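You operate a simulated robot arm through the tools that you are given. There is no shell and no other tool. Be economical: measure what you need, move in short steps, check, and stop when the job is done.

Carry out the task below with a simulated robot arm. There is one attempt and no reset: what you move stays moved.

## Task
Pressure-test the orange fitting: green tray if it holds, yellow if it leaks.
Fine: shut the vent, pump to about 60 kPa, wait five seconds, read the display; vent before unclamping; leave the vent open and the ring on the post.

It is judged by the outcome, as a careful person would: the job done as asked, and still so three seconds after it is handed in. It fails if anything else is knocked over, pushed out of place, dropped, spilled or broken.

## Robot
A 7-joint arm with a two-finger parallel gripper, fixed in place. Base frame: the origin is at the foot of the arm, x ahead of it, y to its left, z up; the work surface is at about z = 86.4. Readings come in cm, rad, newtons and seconds.
With the tool pointing down near the work surface it reaches from about 30 to 70 cm from the base axis. Its first joint turns from -1.152 to 1.152 rad. Payload 1.57 kg.
The TCP is the grasp point between the finger pads, 3 cm short of the fingertips. In the tool frame z runs along the fingers and y along their closing line. The gripper opens to 11 cm. The fingers are 2.4 cm wide and 1.2 cm thick; the gripper's body (4.8 by 11.2 cm) begins 7.8 cm behind the TCP.
Orientation is that of the tool frame in the base frame, as a unit quaternion [x, y, z, w]. With the fingers straight down and closing along the base's y, the tool's x points along the base's -x, its y along +y and its z along -z.

## Interface
- The arm moves only by the tool apply_moves. Its argument "moves" is a list that holds one entry, the list of rows, each a list of 7 numbers: the shift along the base's x, y, z in mm, then the turn, a rotation vector about the base's x, y, z in rad, then the opening, from 0 (shut) to 1 (fully open). In form: [[[dx, dy, dz, wx, wy, wz, jaw], ...]]. A call has 1 to 10 rows; each row shifts and turns the commanded pose from where the row before left it. Rows are played at 5 a second. More than 5 cm and 0.15 rad between two rows, or a gripper value outside its range, and nothing of the call is played. A pose out of reach is approached as far as the arm can. The call stops where the force on the tool passes 70 N (or 10 N more than at its start, if that is more) or the arm is blocked; 0.2 s more then pass. Each finger travels about 10.8 cm/s and halts on what it meets, pressing with about 23 N; the grip force reading is that of the motor and also rises with nothing between the fingers. The clock runs only during rows and for 0.2 s after the last one: add rows that do not move to give the fingers time. The reply holds the time, the measured pose of the TCP, the force on the tool along the base axes, the opening and the grip force, in the units named above and with some noise, and new pictures: "show" is both (left out), scene, wrist or none.
- Cameras (640 x 400 px; columns grow to the right, rows downward): "scene" is fixed at [17.27, -39.88, 139.78]; the picture's right is [0.71, -0.71, 0.00], its down [-0.44, -0.44, -0.78] and it looks along [0.55, 0.55, -0.63] (base axes); focal length 314 px, centre (320, 200). "wrist" rides on the gripper at [-3.6, 0, -8] in the tool frame; the picture's right is [0.00, -1.00, 0.00], its down [0.97, 0.00, -0.24] and it looks along [0.24, 0.00, 0.97] (tool axes); focal length 218 px, centre (320, 200). There is no depth. A picture from a camera that has moved, and an enlarged one, comes with that camera's place and axes in the base frame and with its lens.
- inspect(camera, box): a new picture of the part [left, top, right, bottom] of that camera's present view, enlarged. It takes no simulated time.
- hand_in(): hands the job in; it is judged then, once.

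Work in short steps. Places have to be worked out from the pictures, the camera data and where the tool is seen: move nearer, look again, correct. Check each grasp and each placing, and mend what went wrong. You have 120 turns and 150 pictures in all, those below and enlarged ones among them. Open the gripper and draw the arm clear of the work before you hand the job in, unless the task says otherwise; then end with one line.

The tools are called after "Request:" as name(argument=value, ...) on one line, values as JSON. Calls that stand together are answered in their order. apply_moves: Moves the arm, as the interface text tells. Its arguments: {"type":"object","properties":{"moves":{"type":"array"},"show":{"type":"string","enum":["both","scene","wrist","none"]}},"required":["moves"]} The other tools are called the same way: inspect (camera, box) takes an enlarged picture of a part of a camera's view; hand_in () hands the job in.

At the start:

```text
t: 0.0
eef_pos: [31.15, -13.21, 117.71]
tcp_rot: [-0.001, 1.0, 0.0, 0.001]
force: [-1.0, 0.0, -0.9]
finger_gap: 11.01
grip_force: 0.1
```

scene: 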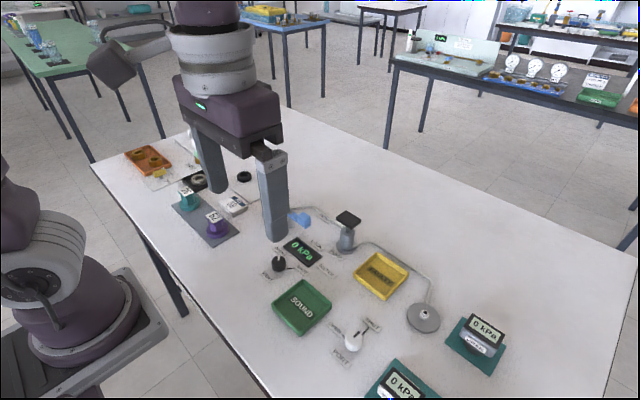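
wrist: 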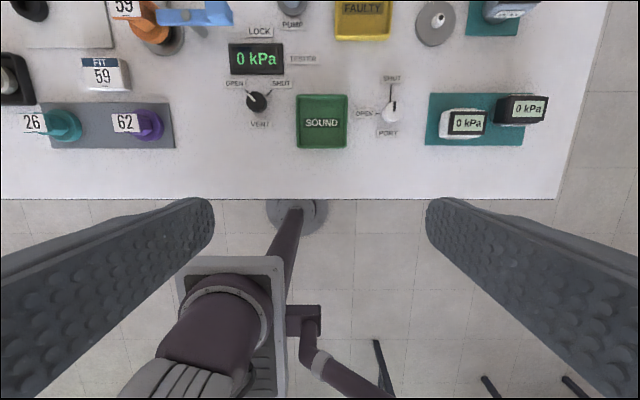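

I'll look closely at the bench first, from both cameras.

Request:
inspect(camera="scene", box=[100, 120, 300, 260])

Request:
inspect(camera="scene", box=[240, 190, 460, 370])

Request:
inspect(camera="wrist", box=[0, 0, 320, 200])

Request:
inspect(camera="wrist", box=[220, 0, 560, 200])

```text
2.86 times, centred on (200, 190) of scene
camera zoom: at [17.27, -39.88, 139.78], right [0.71, -0.71, 0.0], down [-0.44, -0.44, -0.78], along [0.55, 0.55, -0.63], focal length 896 px, centre (663, 229)
```

zoom: 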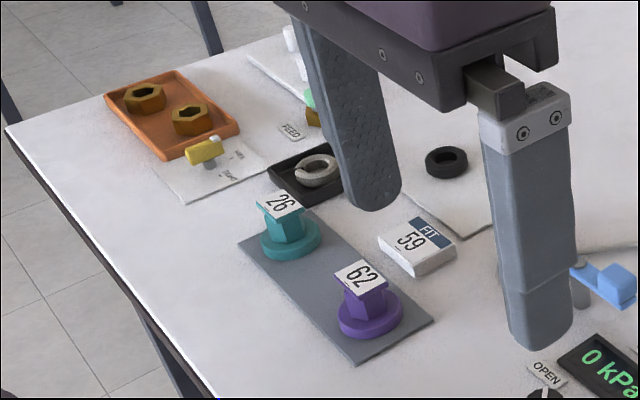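

```text
2.22 times, centred on (350, 280) of scene
camera zoom: at [17.27, -39.88, 139.78], right [0.71, -0.71, 0.0], down [-0.44, -0.44, -0.78], along [0.55, 0.55, -0.63], focal length 697 px, centre (253, 22)
```

zoom: 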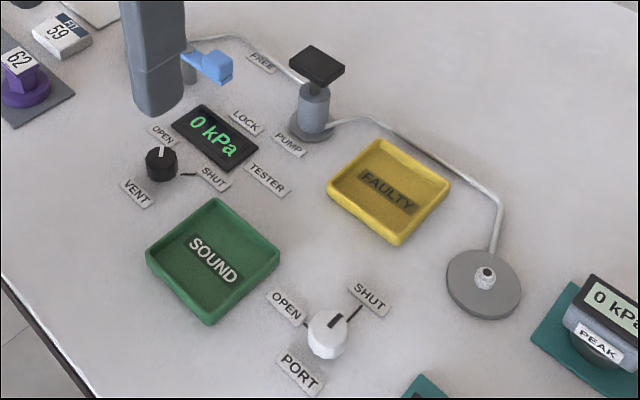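

```text
2.00 times, centred on (160, 100) of wrist
camera zoom: at [34.62, -13.14, 125.63], right [0.0, -1.0, 0.0], down [-0.97, 0.0, 0.24], along [-0.24, 0.0, -0.97], focal length 436 px, centre (640, 400)
```

zoom: 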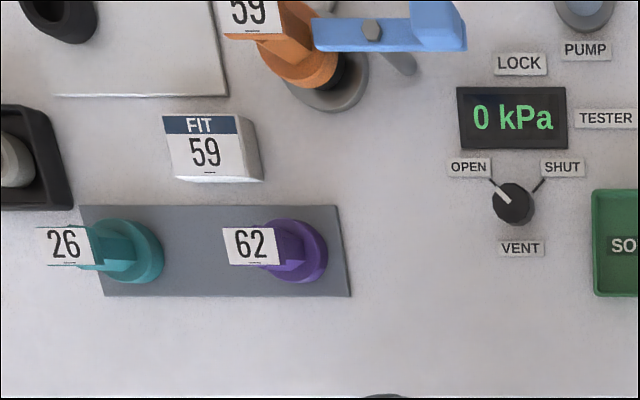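

```text
1.88 times, centred on (390, 100) of wrist
camera zoom: at [34.62, -13.14, 125.63], right [0.0, -1.0, 0.0], down [-0.97, 0.0, 0.24], along [-0.24, 0.0, -0.97], focal length 411 px, centre (188, 388)
```

zoom: 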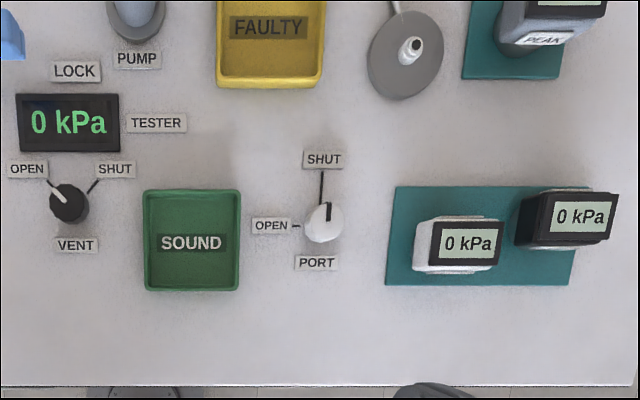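

The orange fitting (59) seems to be near the clamp already. I'll move the tool left and forward, high up, to view the whole area from above.

Request:
apply_moves(moves=[[[40, 30, 0, 0, 0, 0, 1], [40, 30, 0, 0, 0, 0, 1], [40, 30, 0, 0, 0, 0, 1], [40, 30, 0, 0, 0, 0, 1], [20, 0, 0, 0, 0, 0, 1]]])

```text
t: 1.2
eef_pos: [49.2, -1.22, 117.64]
tcp_rot: [0.0, 1.0, 0.0, 0.0]
force: [0.3, 0.9, 0.3]
finger_gap: 11.0
grip_force: 0.1
camera wrist: at [52.66, -1.08, 125.55], right [0.0, -1.0, 0.0], down [-0.97, 0.0, 0.24], along [-0.24, 0.0, -0.97], focal length 218 px, centre (320, 200)
```

scene: 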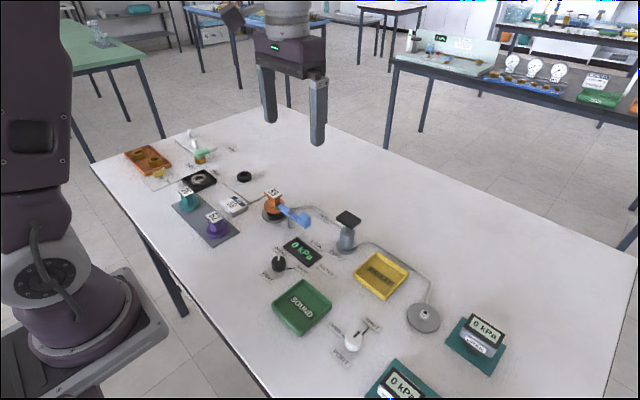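
wrist: 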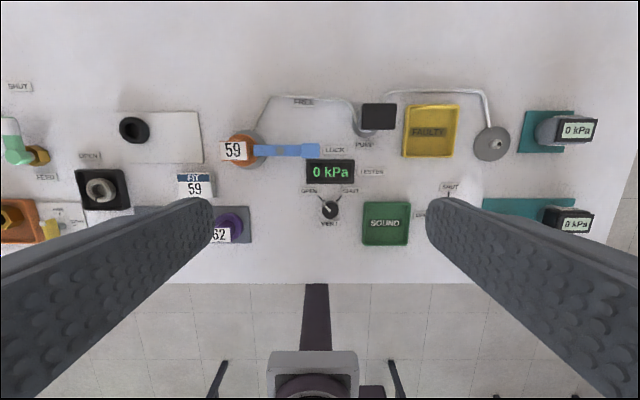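

Request:
inspect(camera="wrist", box=[0, 70, 220, 250])

Request:
inspect(camera="wrist", box=[200, 80, 420, 250])

Request:
inspect(camera="scene", box=[230, 170, 370, 280])

Request:
inspect(camera="scene", box=[110, 120, 270, 240])

```text
2.22 times, centred on (110, 160) of wrist
camera zoom: at [52.66, -1.08, 125.55], right [0.0, -1.0, 0.0], down [-0.97, 0.0, 0.24], along [-0.24, 0.0, -0.97], focal length 485 px, centre (787, 289)
```

zoom: 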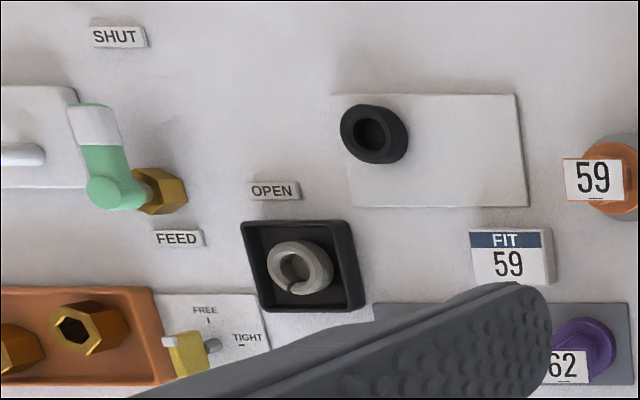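

```text
2.35 times, centred on (310, 165) of wrist
camera zoom: at [52.66, -1.08, 125.55], right [0.0, -1.0, 0.0], down [-0.97, 0.0, 0.24], along [-0.24, 0.0, -0.97], focal length 514 px, centre (344, 282)
```

zoom: 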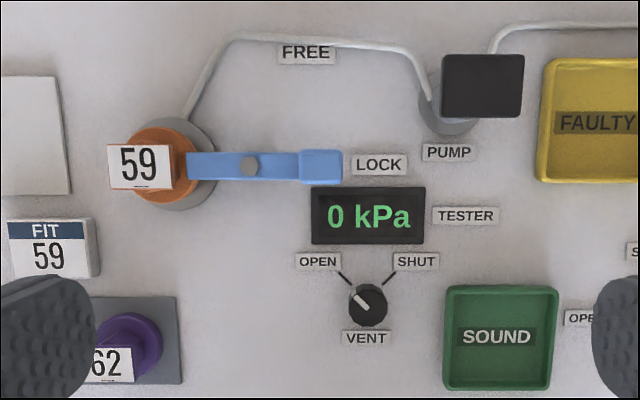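

```text
3.64 times, centred on (300, 225) of scene
camera zoom: at [17.27, -39.88, 139.78], right [0.71, -0.71, 0.0], down [-0.44, -0.44, -0.78], along [0.55, 0.55, -0.63], focal length 1140 px, centre (393, 109)
```

zoom: 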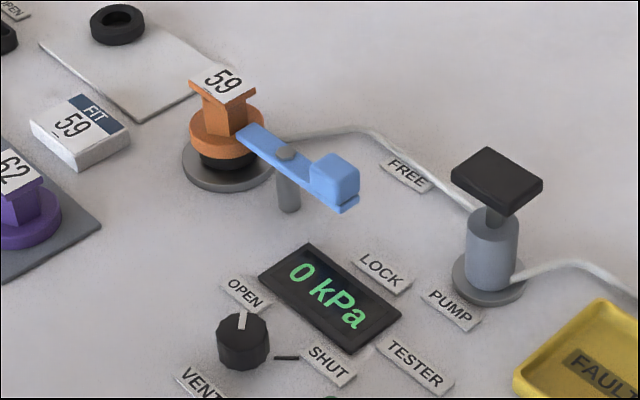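

```text
3.33 times, centred on (190, 180) of scene
camera zoom: at [17.27, -39.88, 139.78], right [0.71, -0.71, 0.0], down [-0.44, -0.44, -0.78], along [0.55, 0.55, -0.63], focal length 1045 px, centre (753, 267)
```

zoom: 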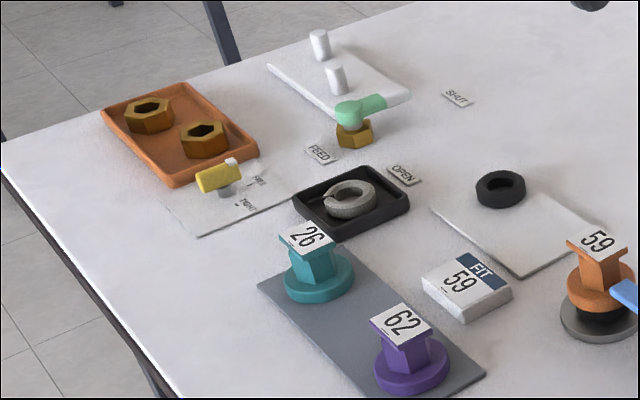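

The orange fitting 59 already sits on the ring on the post with the clamp at LOCK. The port valve looks SHUT and the vent is OPEN. I put the vent knob at about (41.8, -3, 88.5), so I'll go above it, turned +45° ready for a clockwise quarter turn.

Request:
apply_moves(moves=[[[-20, -5, -20, 0, 0, 0.13, 0.5], [-20, -5, -25, 0, 0, 0.13, 0.5], [-20, -5, -25, 0, 0, 0.13, 0.5], [-14, -3, -25, 0, 0, 0.13, 0.5], [0, 0, -20, 0, 0, 0.13, 0.5], [0, 0, -12, 0, 0, 0.135, 0.5], [0, 0, 0, 0, 0, 0, 0.5]]])

```text
t: 2.8
eef_pos: [41.72, -2.87, 104.97]
tcp_rot: [-0.383, 0.924, 0.0, 0.0]
force: [-0.1, -0.1, 0.5]
finger_gap: 5.48
grip_force: 0.1
camera wrist: at [44.16, -0.35, 112.93], right [0.71, -0.71, 0.0], down [-0.69, -0.69, 0.24], along [-0.17, -0.17, -0.97], focal length 218 px, centre (320, 200)
```

scene: 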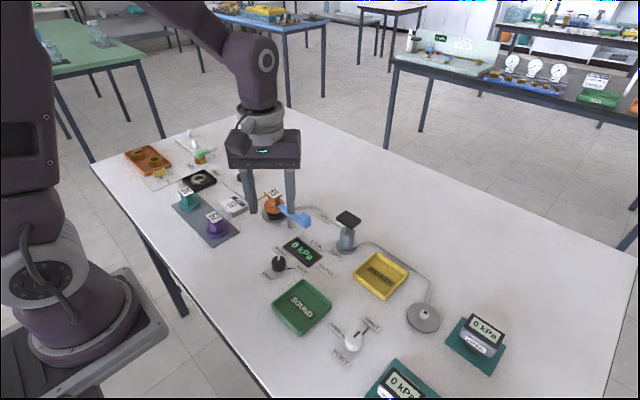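
wrist: 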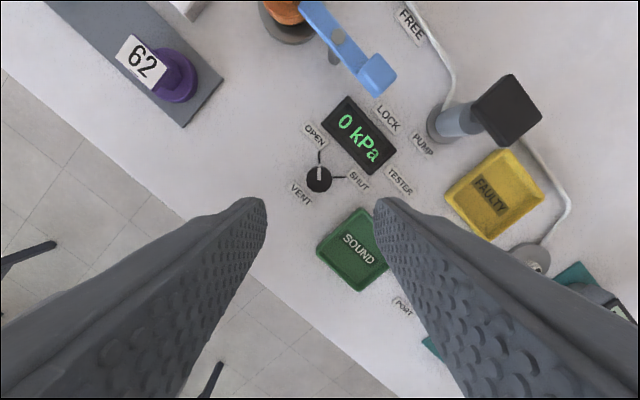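

The knob sits at about (41.4, -2.9), with its pointer on OPEN. I'll go down to fingertips at about z 87.3 and grip it.

Request:
apply_moves(moves=[[[-3, 0, -40, 0, 0, 0, 0.5], [0, 0, -40, 0, 0, 0, 0.5], [0, 0, -40, 0, 0, 0, 0.5], [0, 0, -26, 0, 0, 0, 0.5], [0, 0, 0, 0, 0, 0, 0.5]]])

```text
t: 4.0
eef_pos: [41.41, -3.06, 90.4]
tcp_rot: [-0.383, 0.924, 0.001, 0.0]
force: [-0.1, -0.3, 0.2]
finger_gap: 5.5
grip_force: 0.0
camera wrist: at [43.89, -0.42, 98.34], right [0.71, -0.71, 0.0], down [-0.69, -0.69, 0.24], along [-0.17, -0.17, -0.97], focal length 218 px, centre (320, 200)
```

scene: 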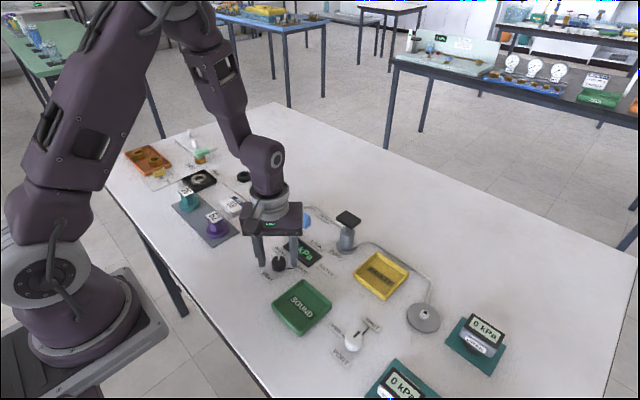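
wrist: 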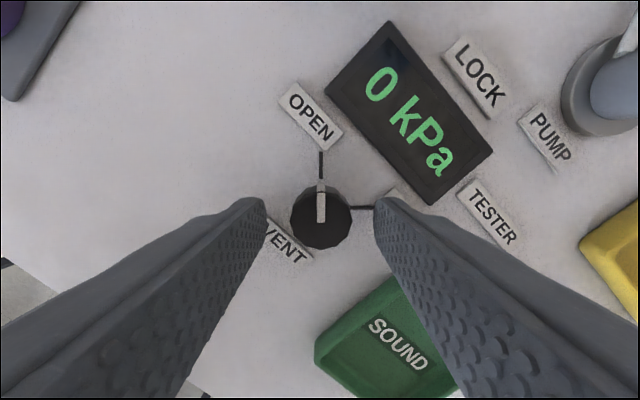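

The knob centre is about 5 mm ahead of the pads, so I'll centre on it and close.

Request:
apply_moves(moves=[[[4, 4, 0, 0, 0, 0, 0.5], [0, 0, 0, 0, 0, 0, 0.35], [0, 0, 0, 0, 0, 0, 0.15], [0, 0, 0, 0, 0, 0, 0.15], [0, 0, 0, 0, 0, 0, 0.15]]], show="wrist")

```text
t: 5.2
eef_pos: [41.96, -2.63, 90.37]
tcp_rot: [-0.383, 0.924, 0.0, 0.0]
force: [6.4, -4.1, -4.6]
finger_gap: 2.98
grip_force: 39.3
camera wrist: at [44.35, -0.03, 98.35], right [0.71, -0.71, 0.0], down [-0.69, -0.69, 0.24], along [-0.17, -0.17, -0.97], focal length 218 px, centre (320, 200)
```

wrist: 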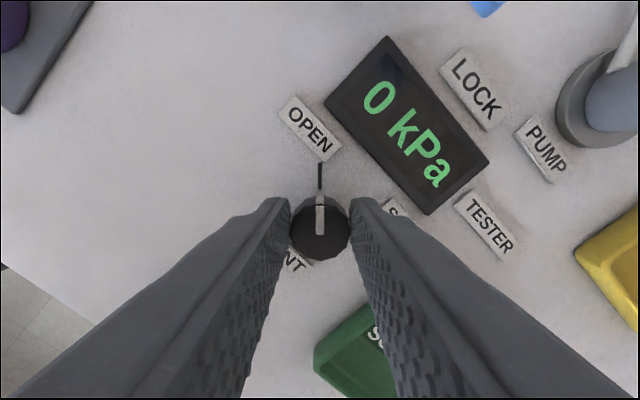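

The knob is gripped (gap 2.98 cm) with a small side force. Next I turn it clockwise by 90°.

Request:
apply_moves(moves=[[[-0.5, 0.5, 0, 0, 0, -0.14, 0.2], [0, 0, 0, 0, 0, -0.14, 0.2], [0, 0, 0, 0, 0, -0.14, 0.2], [0, 0, 0, 0, 0, -0.14, 0.2], [0, 0, 0, 0, 0, -0.14, 0.2], [0, 0, 0, 0, 0, -0.14, 0.2], [0, 0, 0, 0, 0, 0, 0.2]]], show="wrist")

```text
t: 6.8
eef_pos: [41.63, -2.58, 90.34]
tcp_rot: [0.028, 1.0, 0.0, -0.002]
force: [-0.1, -17.3, 0.1]
finger_gap: 3.76
grip_force: 8.8
camera wrist: at [45.19, -2.71, 98.3], right [-0.06, -1.0, 0.0], down [-0.97, 0.06, 0.24], along [-0.24, 0.01, -0.97], focal length 218 px, centre (320, 200)
```

wrist: 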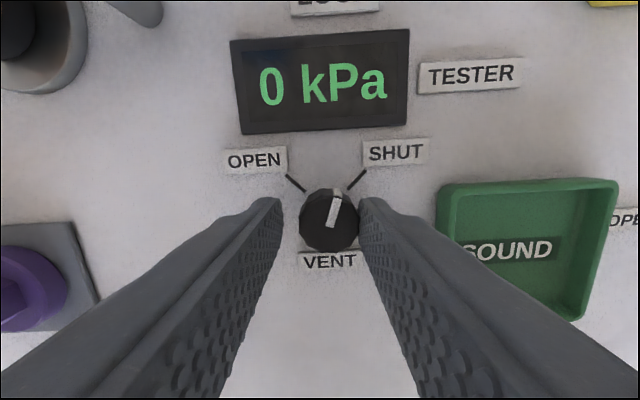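

The pointer is nearly halfway round. The knob sits slightly right (-y) of the jaw centre, so I'll shift a little and continue turning.

Request:
apply_moves(moves=[[[0, -2.5, 0, 0, 0, 0, 0.1], [0, 0, 0, 0, 0, -0.14, 0.1], [0, 0, 0, 0, 0, -0.14, 0.1], [0, 0, 0, 0, 0, -0.14, 0.1], [0, 0, 0, 0, 0, -0.14, 0.1], [0, 0, 0, 0, 0, -0.14, 0.1], [0, 0, 0, 0, 0, -0.1, 0.1], [0, 0, 0, 0, 0, 0, 0.1]]], show="wrist")

```text
t: 8.6
eef_pos: [41.71, -2.8, 90.45]
tcp_rot: [0.416, 0.909, -0.001, -0.002]
force: [-13.7, -24.2, -0.4]
finger_gap: 3.43
grip_force: 13.0
camera wrist: at [43.96, -5.49, 98.31], right [-0.76, -0.66, 0.0], down [-0.64, 0.73, 0.24], along [-0.16, 0.18, -0.97], focal length 218 px, centre (320, 200)
```

wrist: 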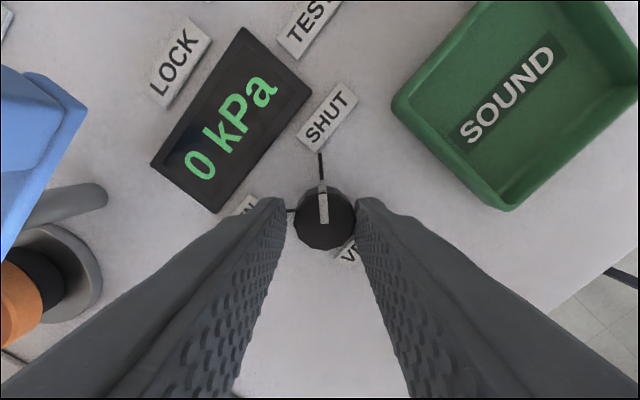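

The pointer is on SHUT. I'll release, rise straight up, and go toward the pump.

Request:
apply_moves(moves=[[[0, 0, 0, 0, 0, 0, 0.5], [0, 0, 0, 0, 0, 0, 0.5], [0, 0, 40, 0, 0, 0, 0.5], [0, 0, 50, 0, 0, 0.14, 0.5], [0, 0, 50, 0, 0, 0.14, 0.5], [0, 0, 20, 0, 0, 0.14, 0.5], [0, 0, 0, 0, 0, 0.14, 0.5], [0, 0, 0, 0, 0, 0.14, 0.5], [0, 0, 0, 0, 0, 0.14, 0.5], [0, 0, 0, 0, 0, 0, 0.5]]])

```text
t: 10.8
eef_pos: [41.73, -2.76, 106.34]
tcp_rot: [0.005, 1.0, 0.0, 0.0]
force: [0.3, 0.7, 0.0]
finger_gap: 5.49
grip_force: 0.1
camera wrist: at [45.28, -2.78, 114.33], right [-0.01, -1.0, 0.0], down [-0.97, 0.01, 0.24], along [-0.24, 0.0, -0.97], focal length 218 px, centre (320, 200)
```

scene: 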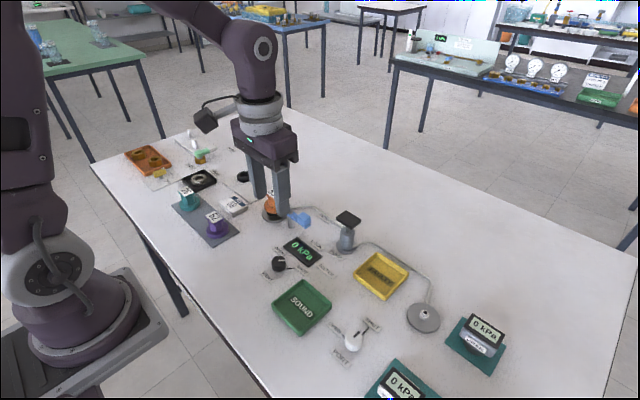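
wrist: 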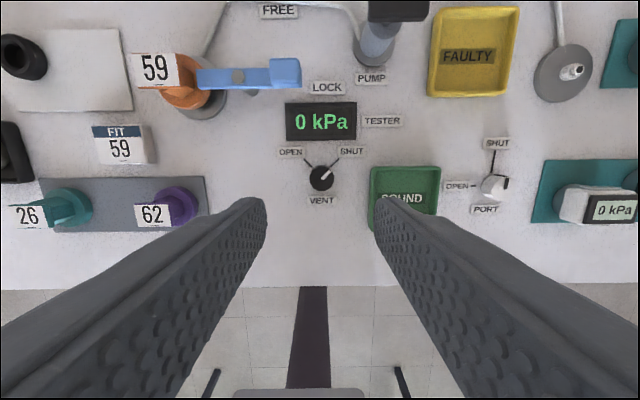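

Checking the port knob, the vent and the ring under the fitting up close.

Request:
inspect(camera="wrist", box=[430, 120, 530, 220])

Request:
inspect(camera="scene", box=[310, 300, 400, 370])

Request:
inspect(camera="wrist", box=[130, 30, 330, 200])

Request:
inspect(camera="scene", box=[320, 190, 380, 260])

```text
4.00 times, centred on (480, 170) of wrist
camera zoom: at [45.28, -2.78, 114.33], right [-0.01, -1.0, 0.0], down [-0.97, 0.01, 0.24], along [-0.24, 0.0, -0.97], focal length 873 px, centre (-320, 320)
```

zoom: 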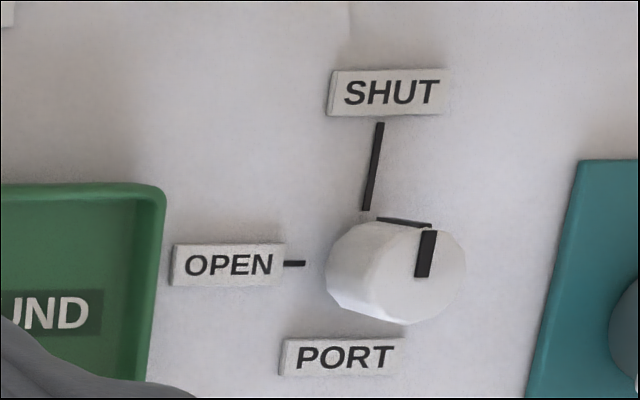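

```text
5.71 times, centred on (355, 335) of scene
camera zoom: at [17.27, -39.88, 139.78], right [0.71, -0.71, 0.0], down [-0.44, -0.44, -0.78], along [0.55, 0.55, -0.63], focal length 1792 px, centre (120, -571)
```

zoom: 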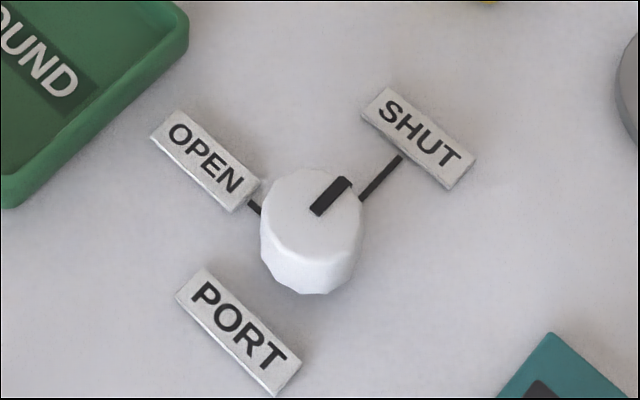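

```text
2.35 times, centred on (230, 115) of wrist
camera zoom: at [45.28, -2.78, 114.33], right [-0.01, -1.0, 0.0], down [-0.97, 0.01, 0.24], along [-0.24, 0.0, -0.97], focal length 514 px, centre (532, 400)
```

zoom: 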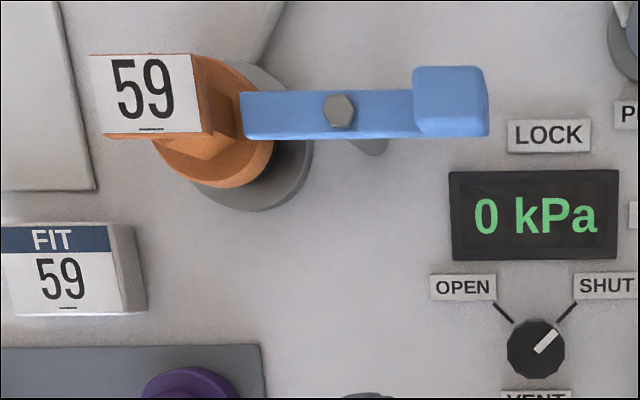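

```text
5.71 times, centred on (350, 225) of scene
camera zoom: at [17.27, -39.88, 139.78], right [0.71, -0.71, 0.0], down [-0.44, -0.44, -0.78], along [0.55, 0.55, -0.63], focal length 1792 px, centre (149, 57)
```

zoom: 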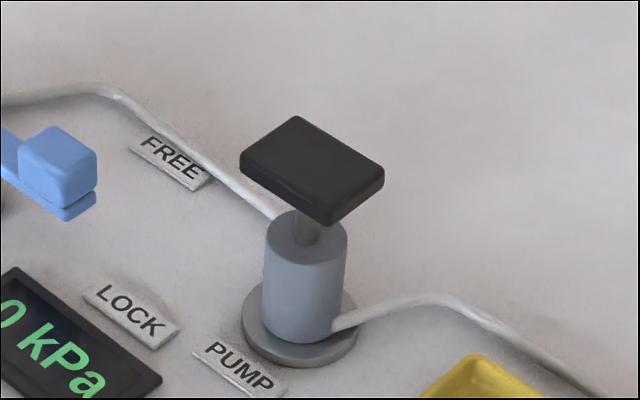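

The port is shut and the vent is shut, with the lever at LOCK. The pump pad is at about (56.4, -8.8), its top near z 95. I'll go above it with the fingers closed.

Request:
apply_moves(moves=[[[40, -15, 0, 0, 0, 0, 0.2], [40, -15, 0, 0, 0, 0, 0], [40, -15, 0, 0, 0, 0, 0], [27, -15, 0, 0, 0, 0, 0], [0, 0, -30, 0, 0, 0, 0], [0, 0, 0, 0, 0, 0, 0]]])

```text
t: 12.2
eef_pos: [56.46, -8.82, 103.3]
tcp_rot: [0.007, 1.0, 0.0, 0.0]
force: [-0.1, 0.6, 0.4]
finger_gap: 0.0
grip_force: 21.4
camera wrist: at [59.97, -8.8, 111.27], right [-0.01, -1.0, 0.0], down [-0.97, 0.01, 0.24], along [-0.24, 0.0, -0.97], focal length 218 px, centre (320, 200)
```

scene: 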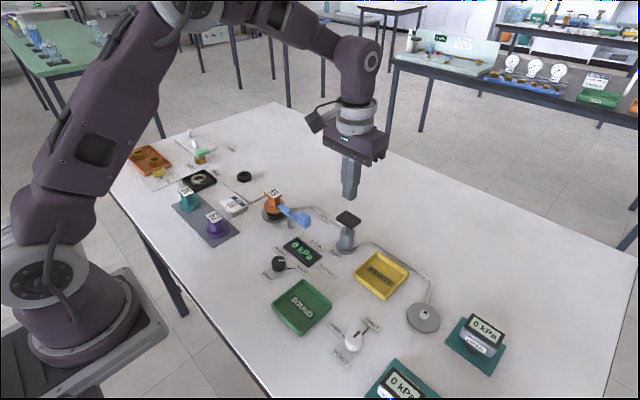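
wrist: 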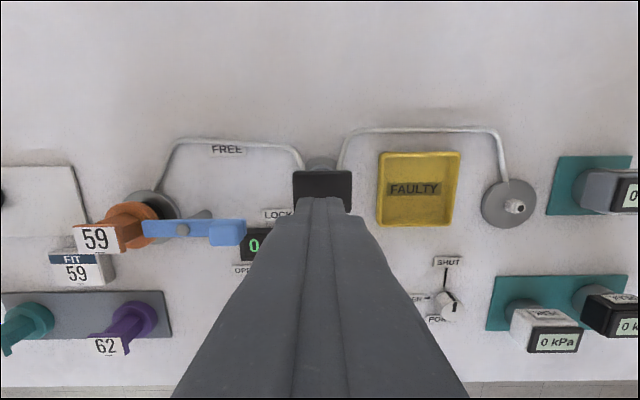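

Aligned. I'll press down gently until contact (expected TCP z near 98).

Request:
apply_moves(moves=[[[0, 0, -25, 0, 0, 0, 0], [0, 0, -20, 0, 0, 0, 0], [0, 0, -10, 0, 0, 0, 0], [0, 0, -10, 0, 0, 0, 0], [0, 0, 0, 0, 0, 0, 0]]], show="scene")

Request:
inspect(camera="scene", box=[260, 190, 380, 280])

```text
t: 13.4
eef_pos: [56.39, -8.82, 96.8]
tcp_rot: [0.008, 1.0, 0.0, 0.001]
force: [-0.4, 0.1, 2.6]
finger_gap: 0.0
grip_force: 21.1
```

scene: 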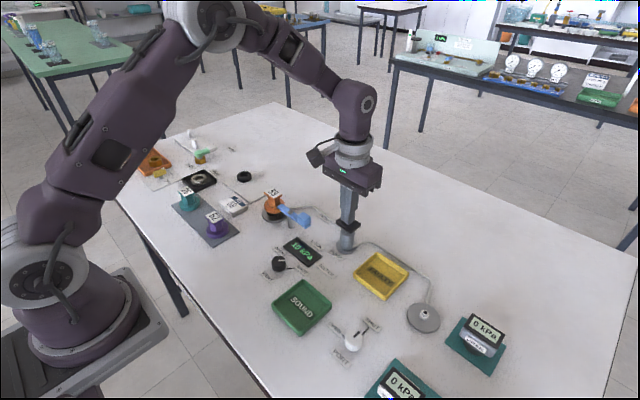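

```text
4.44 times, centred on (320, 235) of scene
camera zoom: at [17.26, -39.88, 139.78], right [0.71, -0.71, 0.0], down [-0.44, -0.44, -0.78], along [0.55, 0.55, -0.63], focal length 1394 px, centre (320, 44)
```

zoom: 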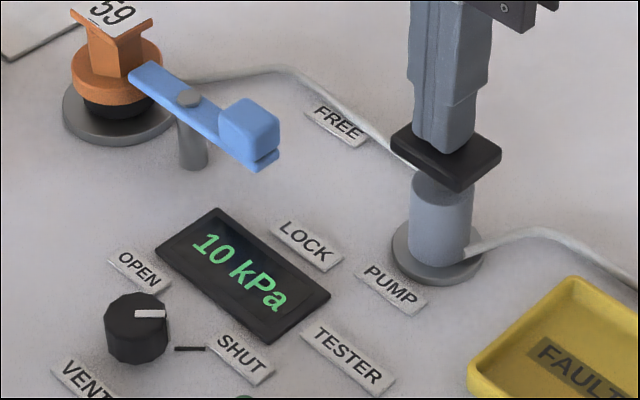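

The first stroke gives 10 kPa. I'll do two more strokes and see the gain per stroke.

Request:
apply_moves(moves=[[[0, 0, 25, 0, 0, 0, 0], [0, 0, 0, 0, 0, 0, 0], [0, 0, -25, 0, 0, 0, 0], [0, 0, 0, 0, 0, 0, 0], [0, 0, 25, 0, 0, 0, 0], [0, 0, 0, 0, 0, 0, 0], [0, 0, -25, 0, 0, 0, 0], [0, 0, 0, 0, 0, 0, 0]]], show="none")

Request:
inspect(camera="scene", box=[260, 190, 380, 280])

```text
t: 15.2
eef_pos: [56.38, -8.82, 96.87]
tcp_rot: [0.007, 1.0, 0.0, 0.0]
force: [-0.3, 1.0, 2.6]
finger_gap: 0.0
grip_force: 21.0
```

```text
4.44 times, centred on (320, 235) of scene
camera zoom: at [17.26, -39.88, 139.78], right [0.71, -0.71, 0.0], down [-0.44, -0.44, -0.78], along [0.55, 0.55, -0.63], focal length 1394 px, centre (320, 44)
```

zoom: 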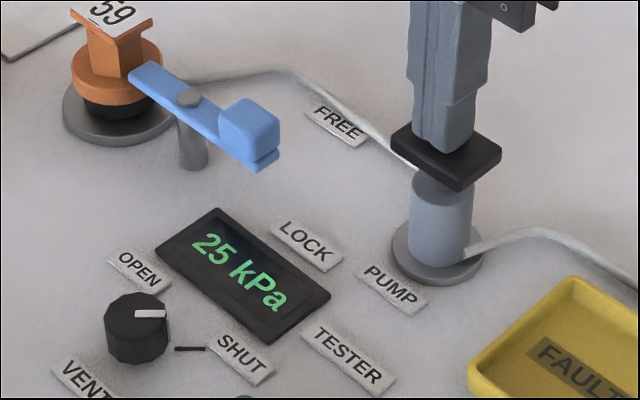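

It reads 25 kPa after three strokes, either from short strokes or a leak. I'll pump on with slightly fuller strokes.

Request:
apply_moves(moves=[[[0, 0, 25, 0, 0, 0, 0], [0, 0, 0, 0, 0, 0, 0], [0, 0, -27, 0, 0, 0, 0], [0, 0, 0, 0, 0, 0, 0], [0, 0, 27, 0, 0, 0, 0], [0, 0, 0, 0, 0, 0, 0], [0, 0, -27, 0, 0, 0, 0], [0, 0, 0, 0, 0, 0, 0]]], show="none")

Request:
inspect(camera="scene", box=[260, 190, 380, 280])

```text
t: 17.0
eef_pos: [56.51, -8.81, 96.8]
tcp_rot: [0.008, 1.0, 0.0, 0.0]
force: [-0.7, -0.6, 3.1]
finger_gap: 0.01
grip_force: 20.9
```

```text
4.44 times, centred on (320, 235) of scene
camera zoom: at [17.26, -39.88, 139.78], right [0.71, -0.71, 0.0], down [-0.44, -0.44, -0.78], along [0.55, 0.55, -0.63], focal length 1394 px, centre (320, 44)
```

zoom: 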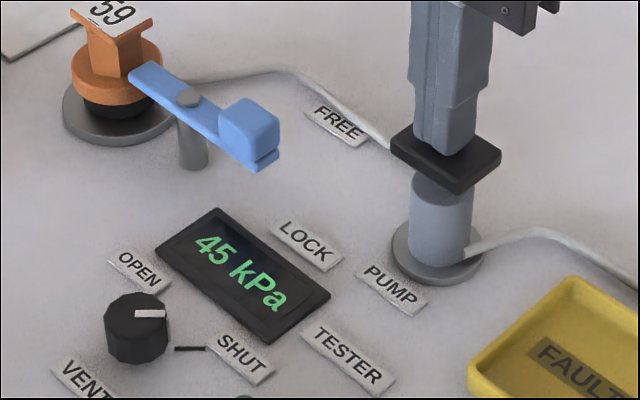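

45 kPa. Two more strokes should bring it to about 60.

Request:
apply_moves(moves=[[[0, 0, 25, 0, 0, 0, 0], [0, 0, 0, 0, 0, 0, 0], [0, 0, -25, 0, 0, 0, 0], [0, 0, 0, 0, 0, 0, 0]]], show="none")

Request:
inspect(camera="scene", box=[260, 190, 380, 280])

```text
t: 18.0
eef_pos: [56.45, -8.89, 96.78]
tcp_rot: [0.007, 1.0, 0.0, 0.001]
force: [1.4, -1.5, 2.5]
finger_gap: 0.0
grip_force: 21.1
```

```text
4.44 times, centred on (320, 235) of scene
camera zoom: at [17.27, -39.88, 139.78], right [0.71, -0.71, 0.0], down [-0.44, -0.44, -0.78], along [0.55, 0.55, -0.63], focal length 1394 px, centre (320, 44)
```

zoom: 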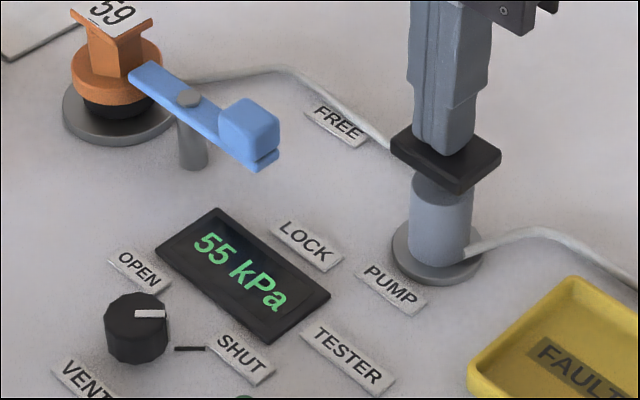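

55 kPa. A partial stroke should bring it close to 60.

Request:
apply_moves(moves=[[[0, 0, 25, 0, 0, 0, 0], [0, 0, 0, 0, 0, 0, 0], [0, 0, -19, 0, 0, 0, 0], [0, 0, 0, 0, 0, 0, 0]]], show="none")

Request:
inspect(camera="scene", box=[260, 190, 380, 280])

```text
t: 19.0
eef_pos: [56.4, -8.8, 97.3]
tcp_rot: [0.007, 1.0, 0.0, 0.0]
force: [1.5, 0.3, 2.1]
finger_gap: 0.01
grip_force: 21.3
```

```text
4.44 times, centred on (320, 235) of scene
camera zoom: at [17.27, -39.88, 139.78], right [0.71, -0.71, 0.0], down [-0.44, -0.44, -0.78], along [0.55, 0.55, -0.63], focal length 1394 px, centre (320, 44)
```

zoom: 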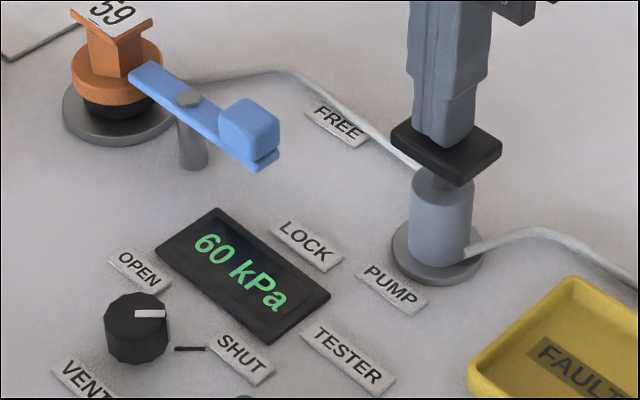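

Exactly 60 kPa. I'll lift off and wait, checking the reading partway.

Request:
apply_moves(moves=[[[0, 0, 40, 0, 0, 0, 0], [0, 0, 20, 0, 0, 0, 0], [0, 0, 0, 0, 0, 0, 0], [0, 0, 0, 0, 0, 0, 0], [0, 0, 0, 0, 0, 0, 0], [0, 0, 0, 0, 0, 0, 0], [0, 0, 0, 0, 0, 0, 0], [0, 0, 0, 0, 0, 0, 0], [0, 0, 0, 0, 0, 0, 0], [0, 0, 0, 0, 0, 0, 0]]], show="none")

Request:
inspect(camera="scene", box=[260, 190, 380, 280])

Request:
apply_moves(moves=[[[0, 0, 0, 0, 0, 0, 0], [0, 0, 0, 0, 0, 0, 0], [0, 0, 0, 0, 0, 0, 0], [0, 0, 0, 0, 0, 0, 0], [0, 0, 0, 0, 0, 0, 0], [0, 0, 0, 0, 0, 0, 0], [0, 0, 0, 0, 0, 0, 0], [0, 0, 0, 0, 0, 0, 0], [0, 0, 0, 0, 0, 0, 0], [0, 0, 0, 0, 0, 0, 0]]], show="none")

Request:
apply_moves(moves=[[[0, 0, 0, 0, 0, 0, 0], [0, 0, 0, 0, 0, 0, 0], [0, 0, 0, 0, 0, 0, 0], [0, 0, 0, 0, 0, 0, 0]]], show="none")

Request:
inspect(camera="scene", box=[260, 190, 380, 280])

```text
t: 21.2
eef_pos: [56.41, -8.69, 103.17]
tcp_rot: [0.007, 1.0, 0.0, 0.001]
force: [-0.7, -0.3, -0.1]
finger_gap: 0.0
grip_force: 21.2
```

```text
4.44 times, centred on (320, 235) of scene
camera zoom: at [17.27, -39.88, 139.78], right [0.71, -0.71, 0.0], down [-0.44, -0.44, -0.78], along [0.55, 0.55, -0.63], focal length 1394 px, centre (320, 44)
```

zoom: 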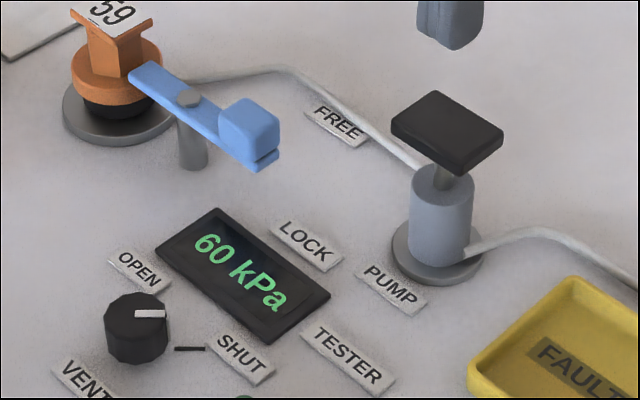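

```text
t: 23.4
eef_pos: [56.35, -8.67, 103.21]
tcp_rot: [0.008, 1.0, 0.0, 0.0]
force: [0.7, -1.2, -0.1]
finger_gap: 0.02
grip_force: 21.2
```

```text
t: 24.4
eef_pos: [56.45, -8.88, 103.29]
tcp_rot: [0.008, 1.0, 0.001, 0.0]
force: [-0.3, 0.6, -0.2]
finger_gap: 0.0
grip_force: 21.9
```

```text
4.44 times, centred on (320, 235) of scene
camera zoom: at [17.27, -39.88, 139.78], right [0.71, -0.71, 0.0], down [-0.44, -0.44, -0.78], along [0.55, 0.55, -0.63], focal length 1394 px, centre (320, 44)
```

zoom: 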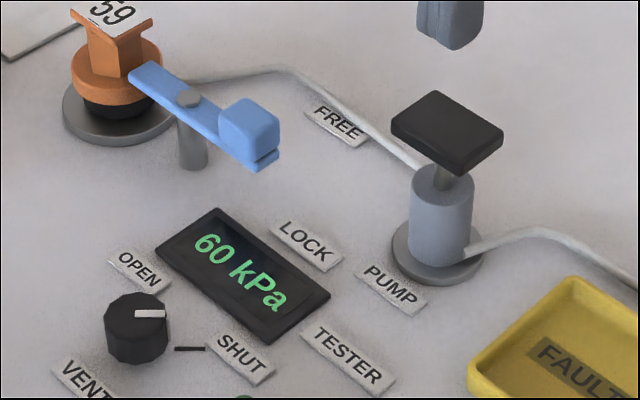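

It held 60 kPa for over 5 s, so the fitting is sound. Now back to the vent knob, jaws turned -45°.

Request:
apply_moves(moves=[[[-40, 15, 0, 0, 0, -0.14, 0], [-40, 15, 0, 0, 0, -0.14, 0.2], [-40, 15, 0, 0, 0, -0.14, 0.5], [-25, 16, 0, 0, 0, -0.14, 0.5], [0, 0, -40, 0, 0, -0.14, 0.5], [0, 0, -40, 0, 0, -0.14, 0.5], [0, 0, -30, 0, 0, 0, 0.5], [0, 0, 0, 0, 0, 0, 0.5]]])

```text
t: 26.2
eef_pos: [41.85, -2.85, 92.37]
tcp_rot: [0.414, 0.91, 0.0, 0.0]
force: [-0.2, -0.1, 0.2]
finger_gap: 5.5
grip_force: 0.0
camera wrist: at [44.28, -5.49, 100.2], right [-0.75, -0.66, 0.0], down [-0.64, 0.73, 0.24], along [-0.16, 0.18, -0.97], focal length 218 px, centre (320, 200)
```

scene: 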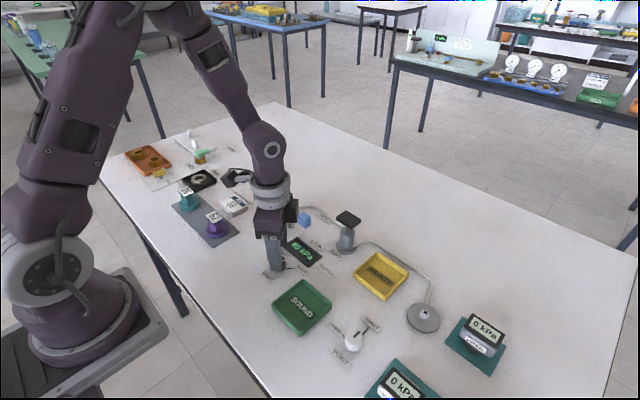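
wrist: 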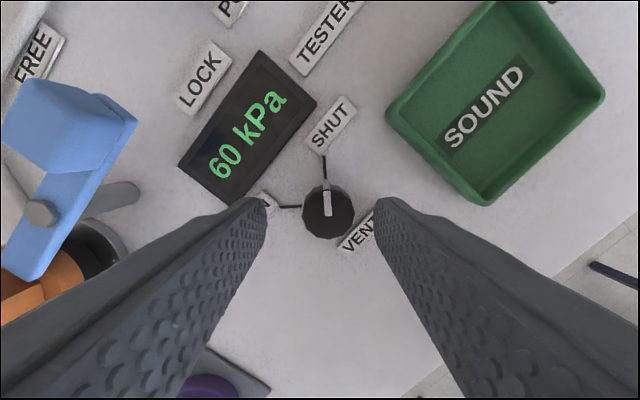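

Still 60 kPa. The knob sits about 3 mm to the right, so I'll centre on it, lower, grip, and turn back counter-clockwise.

Request:
apply_moves(moves=[[[-2, -2, -20, 0, 0, 0, 0.5], [0, 0, 0, 0, 0, 0, 0.3], [0, 0, 0, 0, 0, 0, 0.15], [0, 0, 0, 0, 0, 0, 0.15], [0, 0, 0, 0, 0, 0.14, 0.15], [0, 0, 0, 0, 0, 0.14, 0.15], [0, 0, 0, 0, 0, 0.14, 0.15], [0, 0, 0, 0, 0, 0.14, 0.15], [0, 0, 0, 0, 0, 0.14, 0.15], [0, 0, 0, 0, 0, 0.14, 0.15]]], show="wrist")

```text
t: 28.4
eef_pos: [41.64, -3.0, 90.28]
tcp_rot: [0.007, 1.0, 0.0, -0.001]
force: [-10.9, -27.0, 9.5]
finger_gap: 2.96
grip_force: 39.1
camera wrist: at [45.24, -2.99, 98.23], right [-0.01, -1.0, 0.0], down [-0.97, 0.01, 0.24], along [-0.24, 0.0, -0.97], focal length 218 px, centre (320, 200)
```

wrist: 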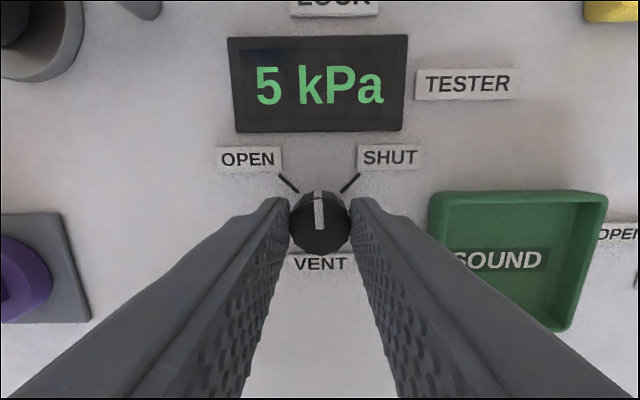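

Venting: it reads 5 kPa. I'll turn the rest of the way to OPEN.

Request:
apply_moves(moves=[[[0, -1, 0, 0, 0, 0.14, 0.15], [0, 0, 0, 0, 0, 0.14, 0.15], [0, 0, 0, 0, 0, 0.14, 0.15], [0, 0, 0, 0, 0, 0.14, 0.15], [0, 0, 0, 0, 0, 0.14, 0.15], [0, 0, 0, 0, 0, 0.12, 0.15], [0, 0, 0, 0, 0, 0, 0.15]]], show="wrist")

```text
t: 30.0
eef_pos: [41.63, -2.77, 90.28]
tcp_rot: [-0.394, 0.919, 0.0, 0.001]
force: [-16.8, 33.1, 10.4]
finger_gap: 2.96
grip_force: 39.0
camera wrist: at [44.13, -0.12, 98.23], right [0.72, -0.69, 0.0], down [-0.67, -0.7, 0.24], along [-0.16, -0.17, -0.97], focal length 218 px, centre (320, 200)
```

wrist: 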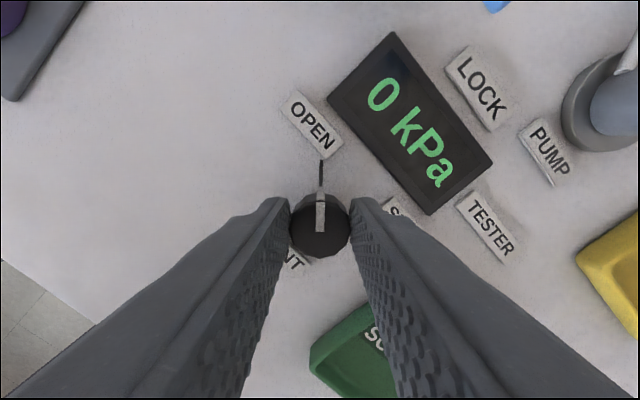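

0 kPa and the vent is at OPEN. I'll release, rise, square the tool up, and look at the clamp from closer.

Request:
apply_moves(moves=[[[0, 0, 0, 0, 0, 0, 0.5], [0, 0, 0, 0, 0, 0, 0.5], [0, 0, 40, 0, 0, 0, 0.5], [0, 0, 50, 0, 0, -0.14, 0.4], [0, 10, 40, 0, 0, -0.14, 0.2], [20, 10, 0, 0, 0, -0.14, 0], [20, 15, 0, 0, 0, -0.14, 0], [25, 0, 0, 0, 0, -0.14, 0], [0, 0, 0, 0, 0, -0.12, 0], [0, 0, 0, 0, 0, 0, 0]]])

```text
t: 32.2
eef_pos: [48.16, 0.42, 103.24]
tcp_rot: [0.008, 1.0, -0.001, 0.0]
force: [0.5, 0.5, -0.2]
finger_gap: 0.0
grip_force: 21.5
camera wrist: at [51.76, 0.5, 111.23], right [-0.02, -1.0, 0.0], down [-0.97, 0.02, 0.24], along [-0.24, 0.0, -0.97], focal length 218 px, centre (320, 200)
```

scene: 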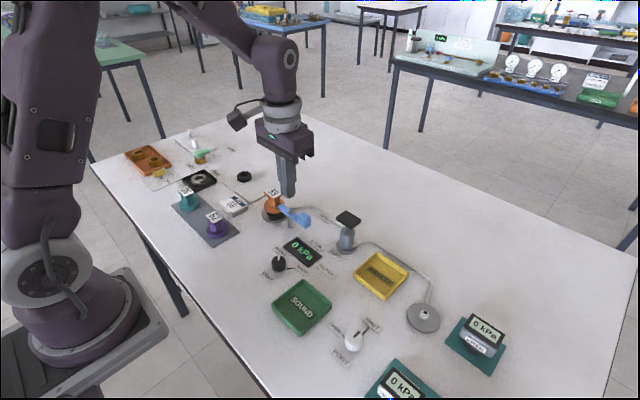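
wrist: 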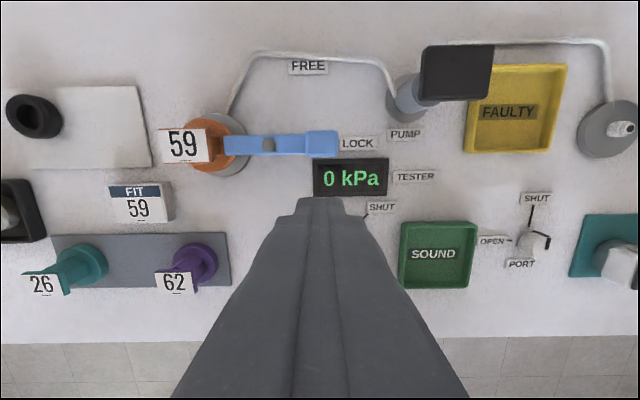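

Request:
inspect(camera="wrist", box=[150, 90, 390, 220])

Request:
inspect(camera="scene", box=[245, 170, 345, 240])

```text
2.67 times, centred on (270, 155) of wrist
camera zoom: at [51.76, 0.5, 111.23], right [-0.02, -1.0, 0.0], down [-0.97, 0.02, 0.24], along [-0.24, 0.0, -0.97], focal length 582 px, centre (453, 320)
```

zoom: 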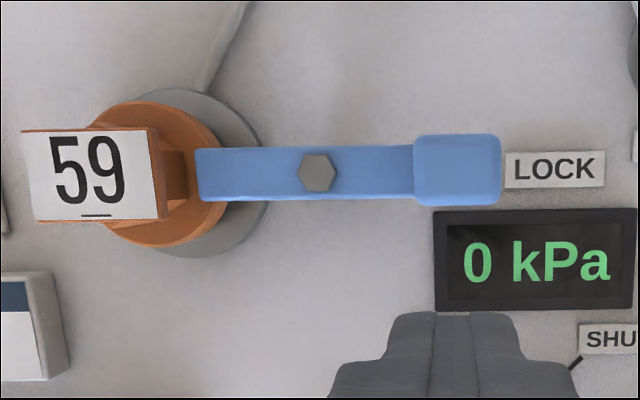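

```text
5.71 times, centred on (295, 205) of scene
camera zoom: at [17.27, -39.88, 139.78], right [0.71, -0.71, 0.0], down [-0.44, -0.44, -0.78], along [0.55, 0.55, -0.63], focal length 1792 px, centre (463, 171)
```

zoom: 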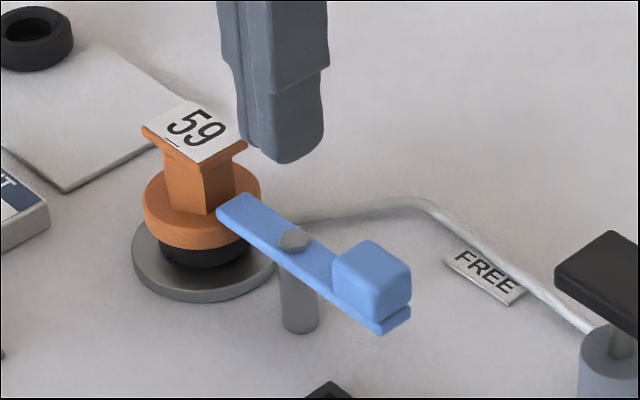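

The handle block is at about (52.0, 0.3, z 91.5–93.2) and the pivot at (52.0, 4.85). I'll lower the closed fingers on its near (-x) side, then push it counter-clockwise toward FREE, starting with the first part of the arc.

Request:
apply_moves(moves=[[[5, -2, -30, 0, 0, 0, 0], [0, 0, -35, 0, 0, 0, 0], [0, 0, -30, 0, 0, 0, 0], [0, 0, 0, 0, 0, 0, 0]]])

```text
t: 33.2
eef_pos: [48.72, 0.22, 93.77]
tcp_rot: [0.007, 1.0, 0.0, 0.0]
force: [-1.1, 0.3, 0.3]
finger_gap: 0.0
grip_force: 20.5
camera wrist: at [52.26, 0.29, 101.71], right [-0.01, -1.0, 0.0], down [-0.97, 0.01, 0.24], along [-0.24, 0.0, -0.97], focal length 218 px, centre (320, 200)
```

scene: 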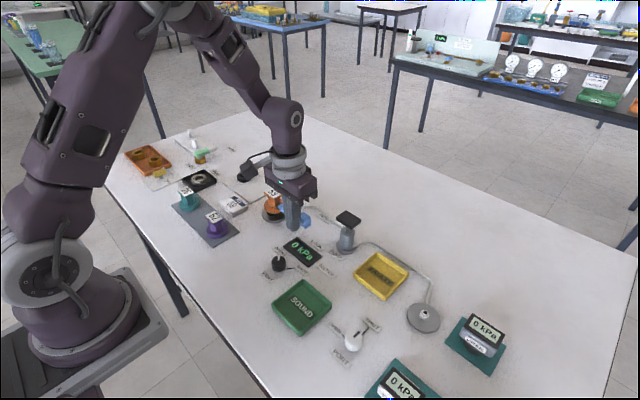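
wrist: 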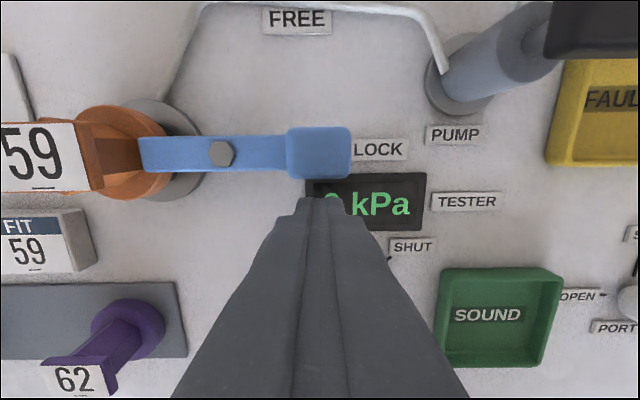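

The fingers sit just behind the handle. Pushing along the arc.

Request:
apply_moves(moves=[[[11, 0, 0, 0, 0, 0, 0], [9, -2, 0, 0, 0, 0, 0], [9, -2, 0, 0, 0, 0, 0], [9, 1, 0, 0, 0, 0, 0], [8, 1, 0, 0, 0, 0, 0], [0, 0, 0, 0, 0, 0, 0]]])

```text
t: 34.6
eef_pos: [53.46, 0.03, 93.76]
tcp_rot: [0.008, 1.0, 0.0, 0.0]
force: [-0.5, -0.9, 0.7]
finger_gap: 0.0
grip_force: 20.7
camera wrist: at [56.88, 0.06, 101.71], right [-0.01, -1.0, 0.0], down [-0.97, 0.01, 0.24], along [-0.24, 0.0, -0.97], focal length 218 px, centre (320, 200)
```

scene: 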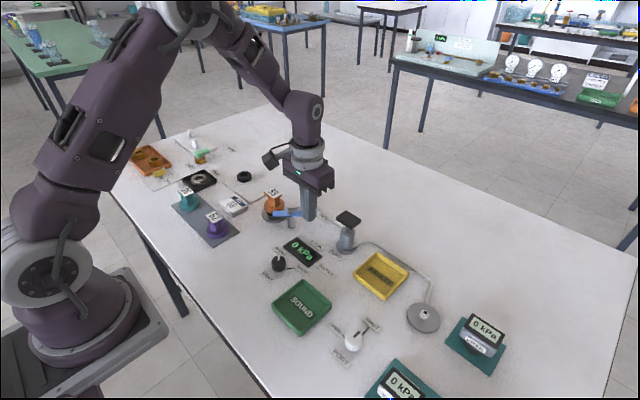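
wrist: 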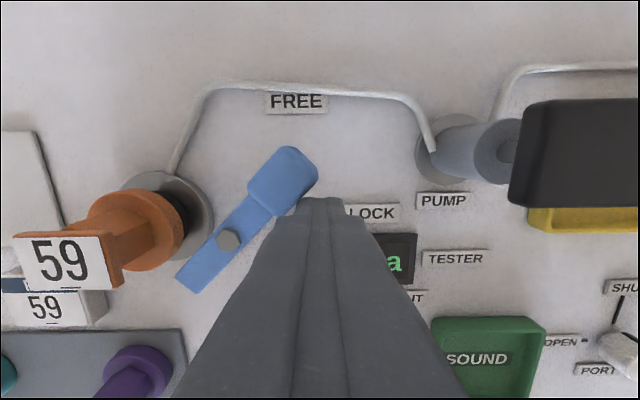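

The lever moves freely. I'll continue to the FREE position.

Request:
apply_moves(moves=[[[8, 4, 0, 0, 0, 0, 0], [8, 4, 0, 0, 0, 0, 0], [8, 7, 0, 0, 0, 0, 0], [5, 7, 0, 0, 0, 0, 0], [3, 7, 0, 0, 0, 0, 0], [0, 2, 0, 0, 0, 0, 0], [0, 0, 0, 0, 0, 0, 0]]])

```text
t: 36.2
eef_pos: [56.52, 3.0, 93.83]
tcp_rot: [0.008, 1.0, -0.001, 0.0]
force: [-2.6, -16.1, 1.1]
finger_gap: 0.0
grip_force: 21.3
camera wrist: at [60.05, 3.01, 101.7], right [-0.02, -1.0, 0.0], down [-0.97, 0.02, 0.24], along [-0.24, 0.0, -0.97], focal length 218 px, centre (320, 200)
```

scene: 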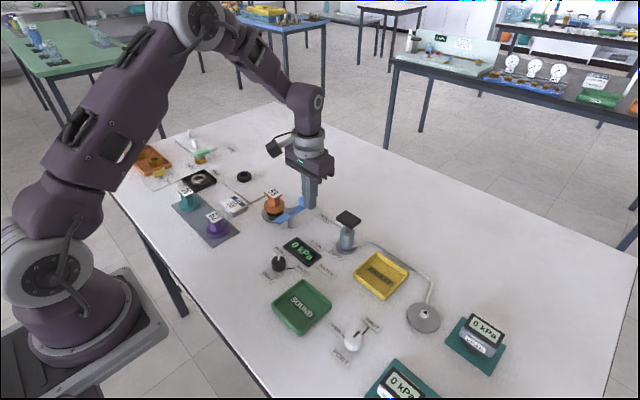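
wrist: 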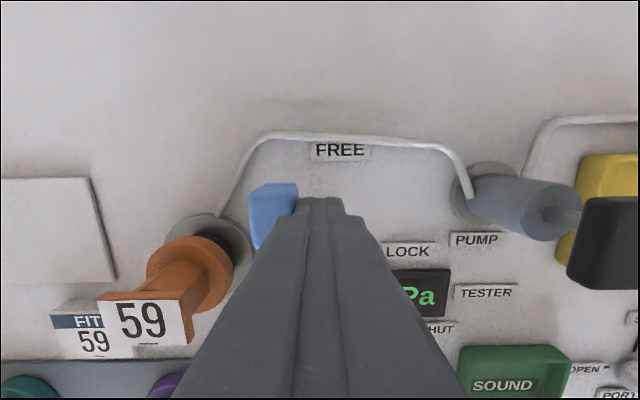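

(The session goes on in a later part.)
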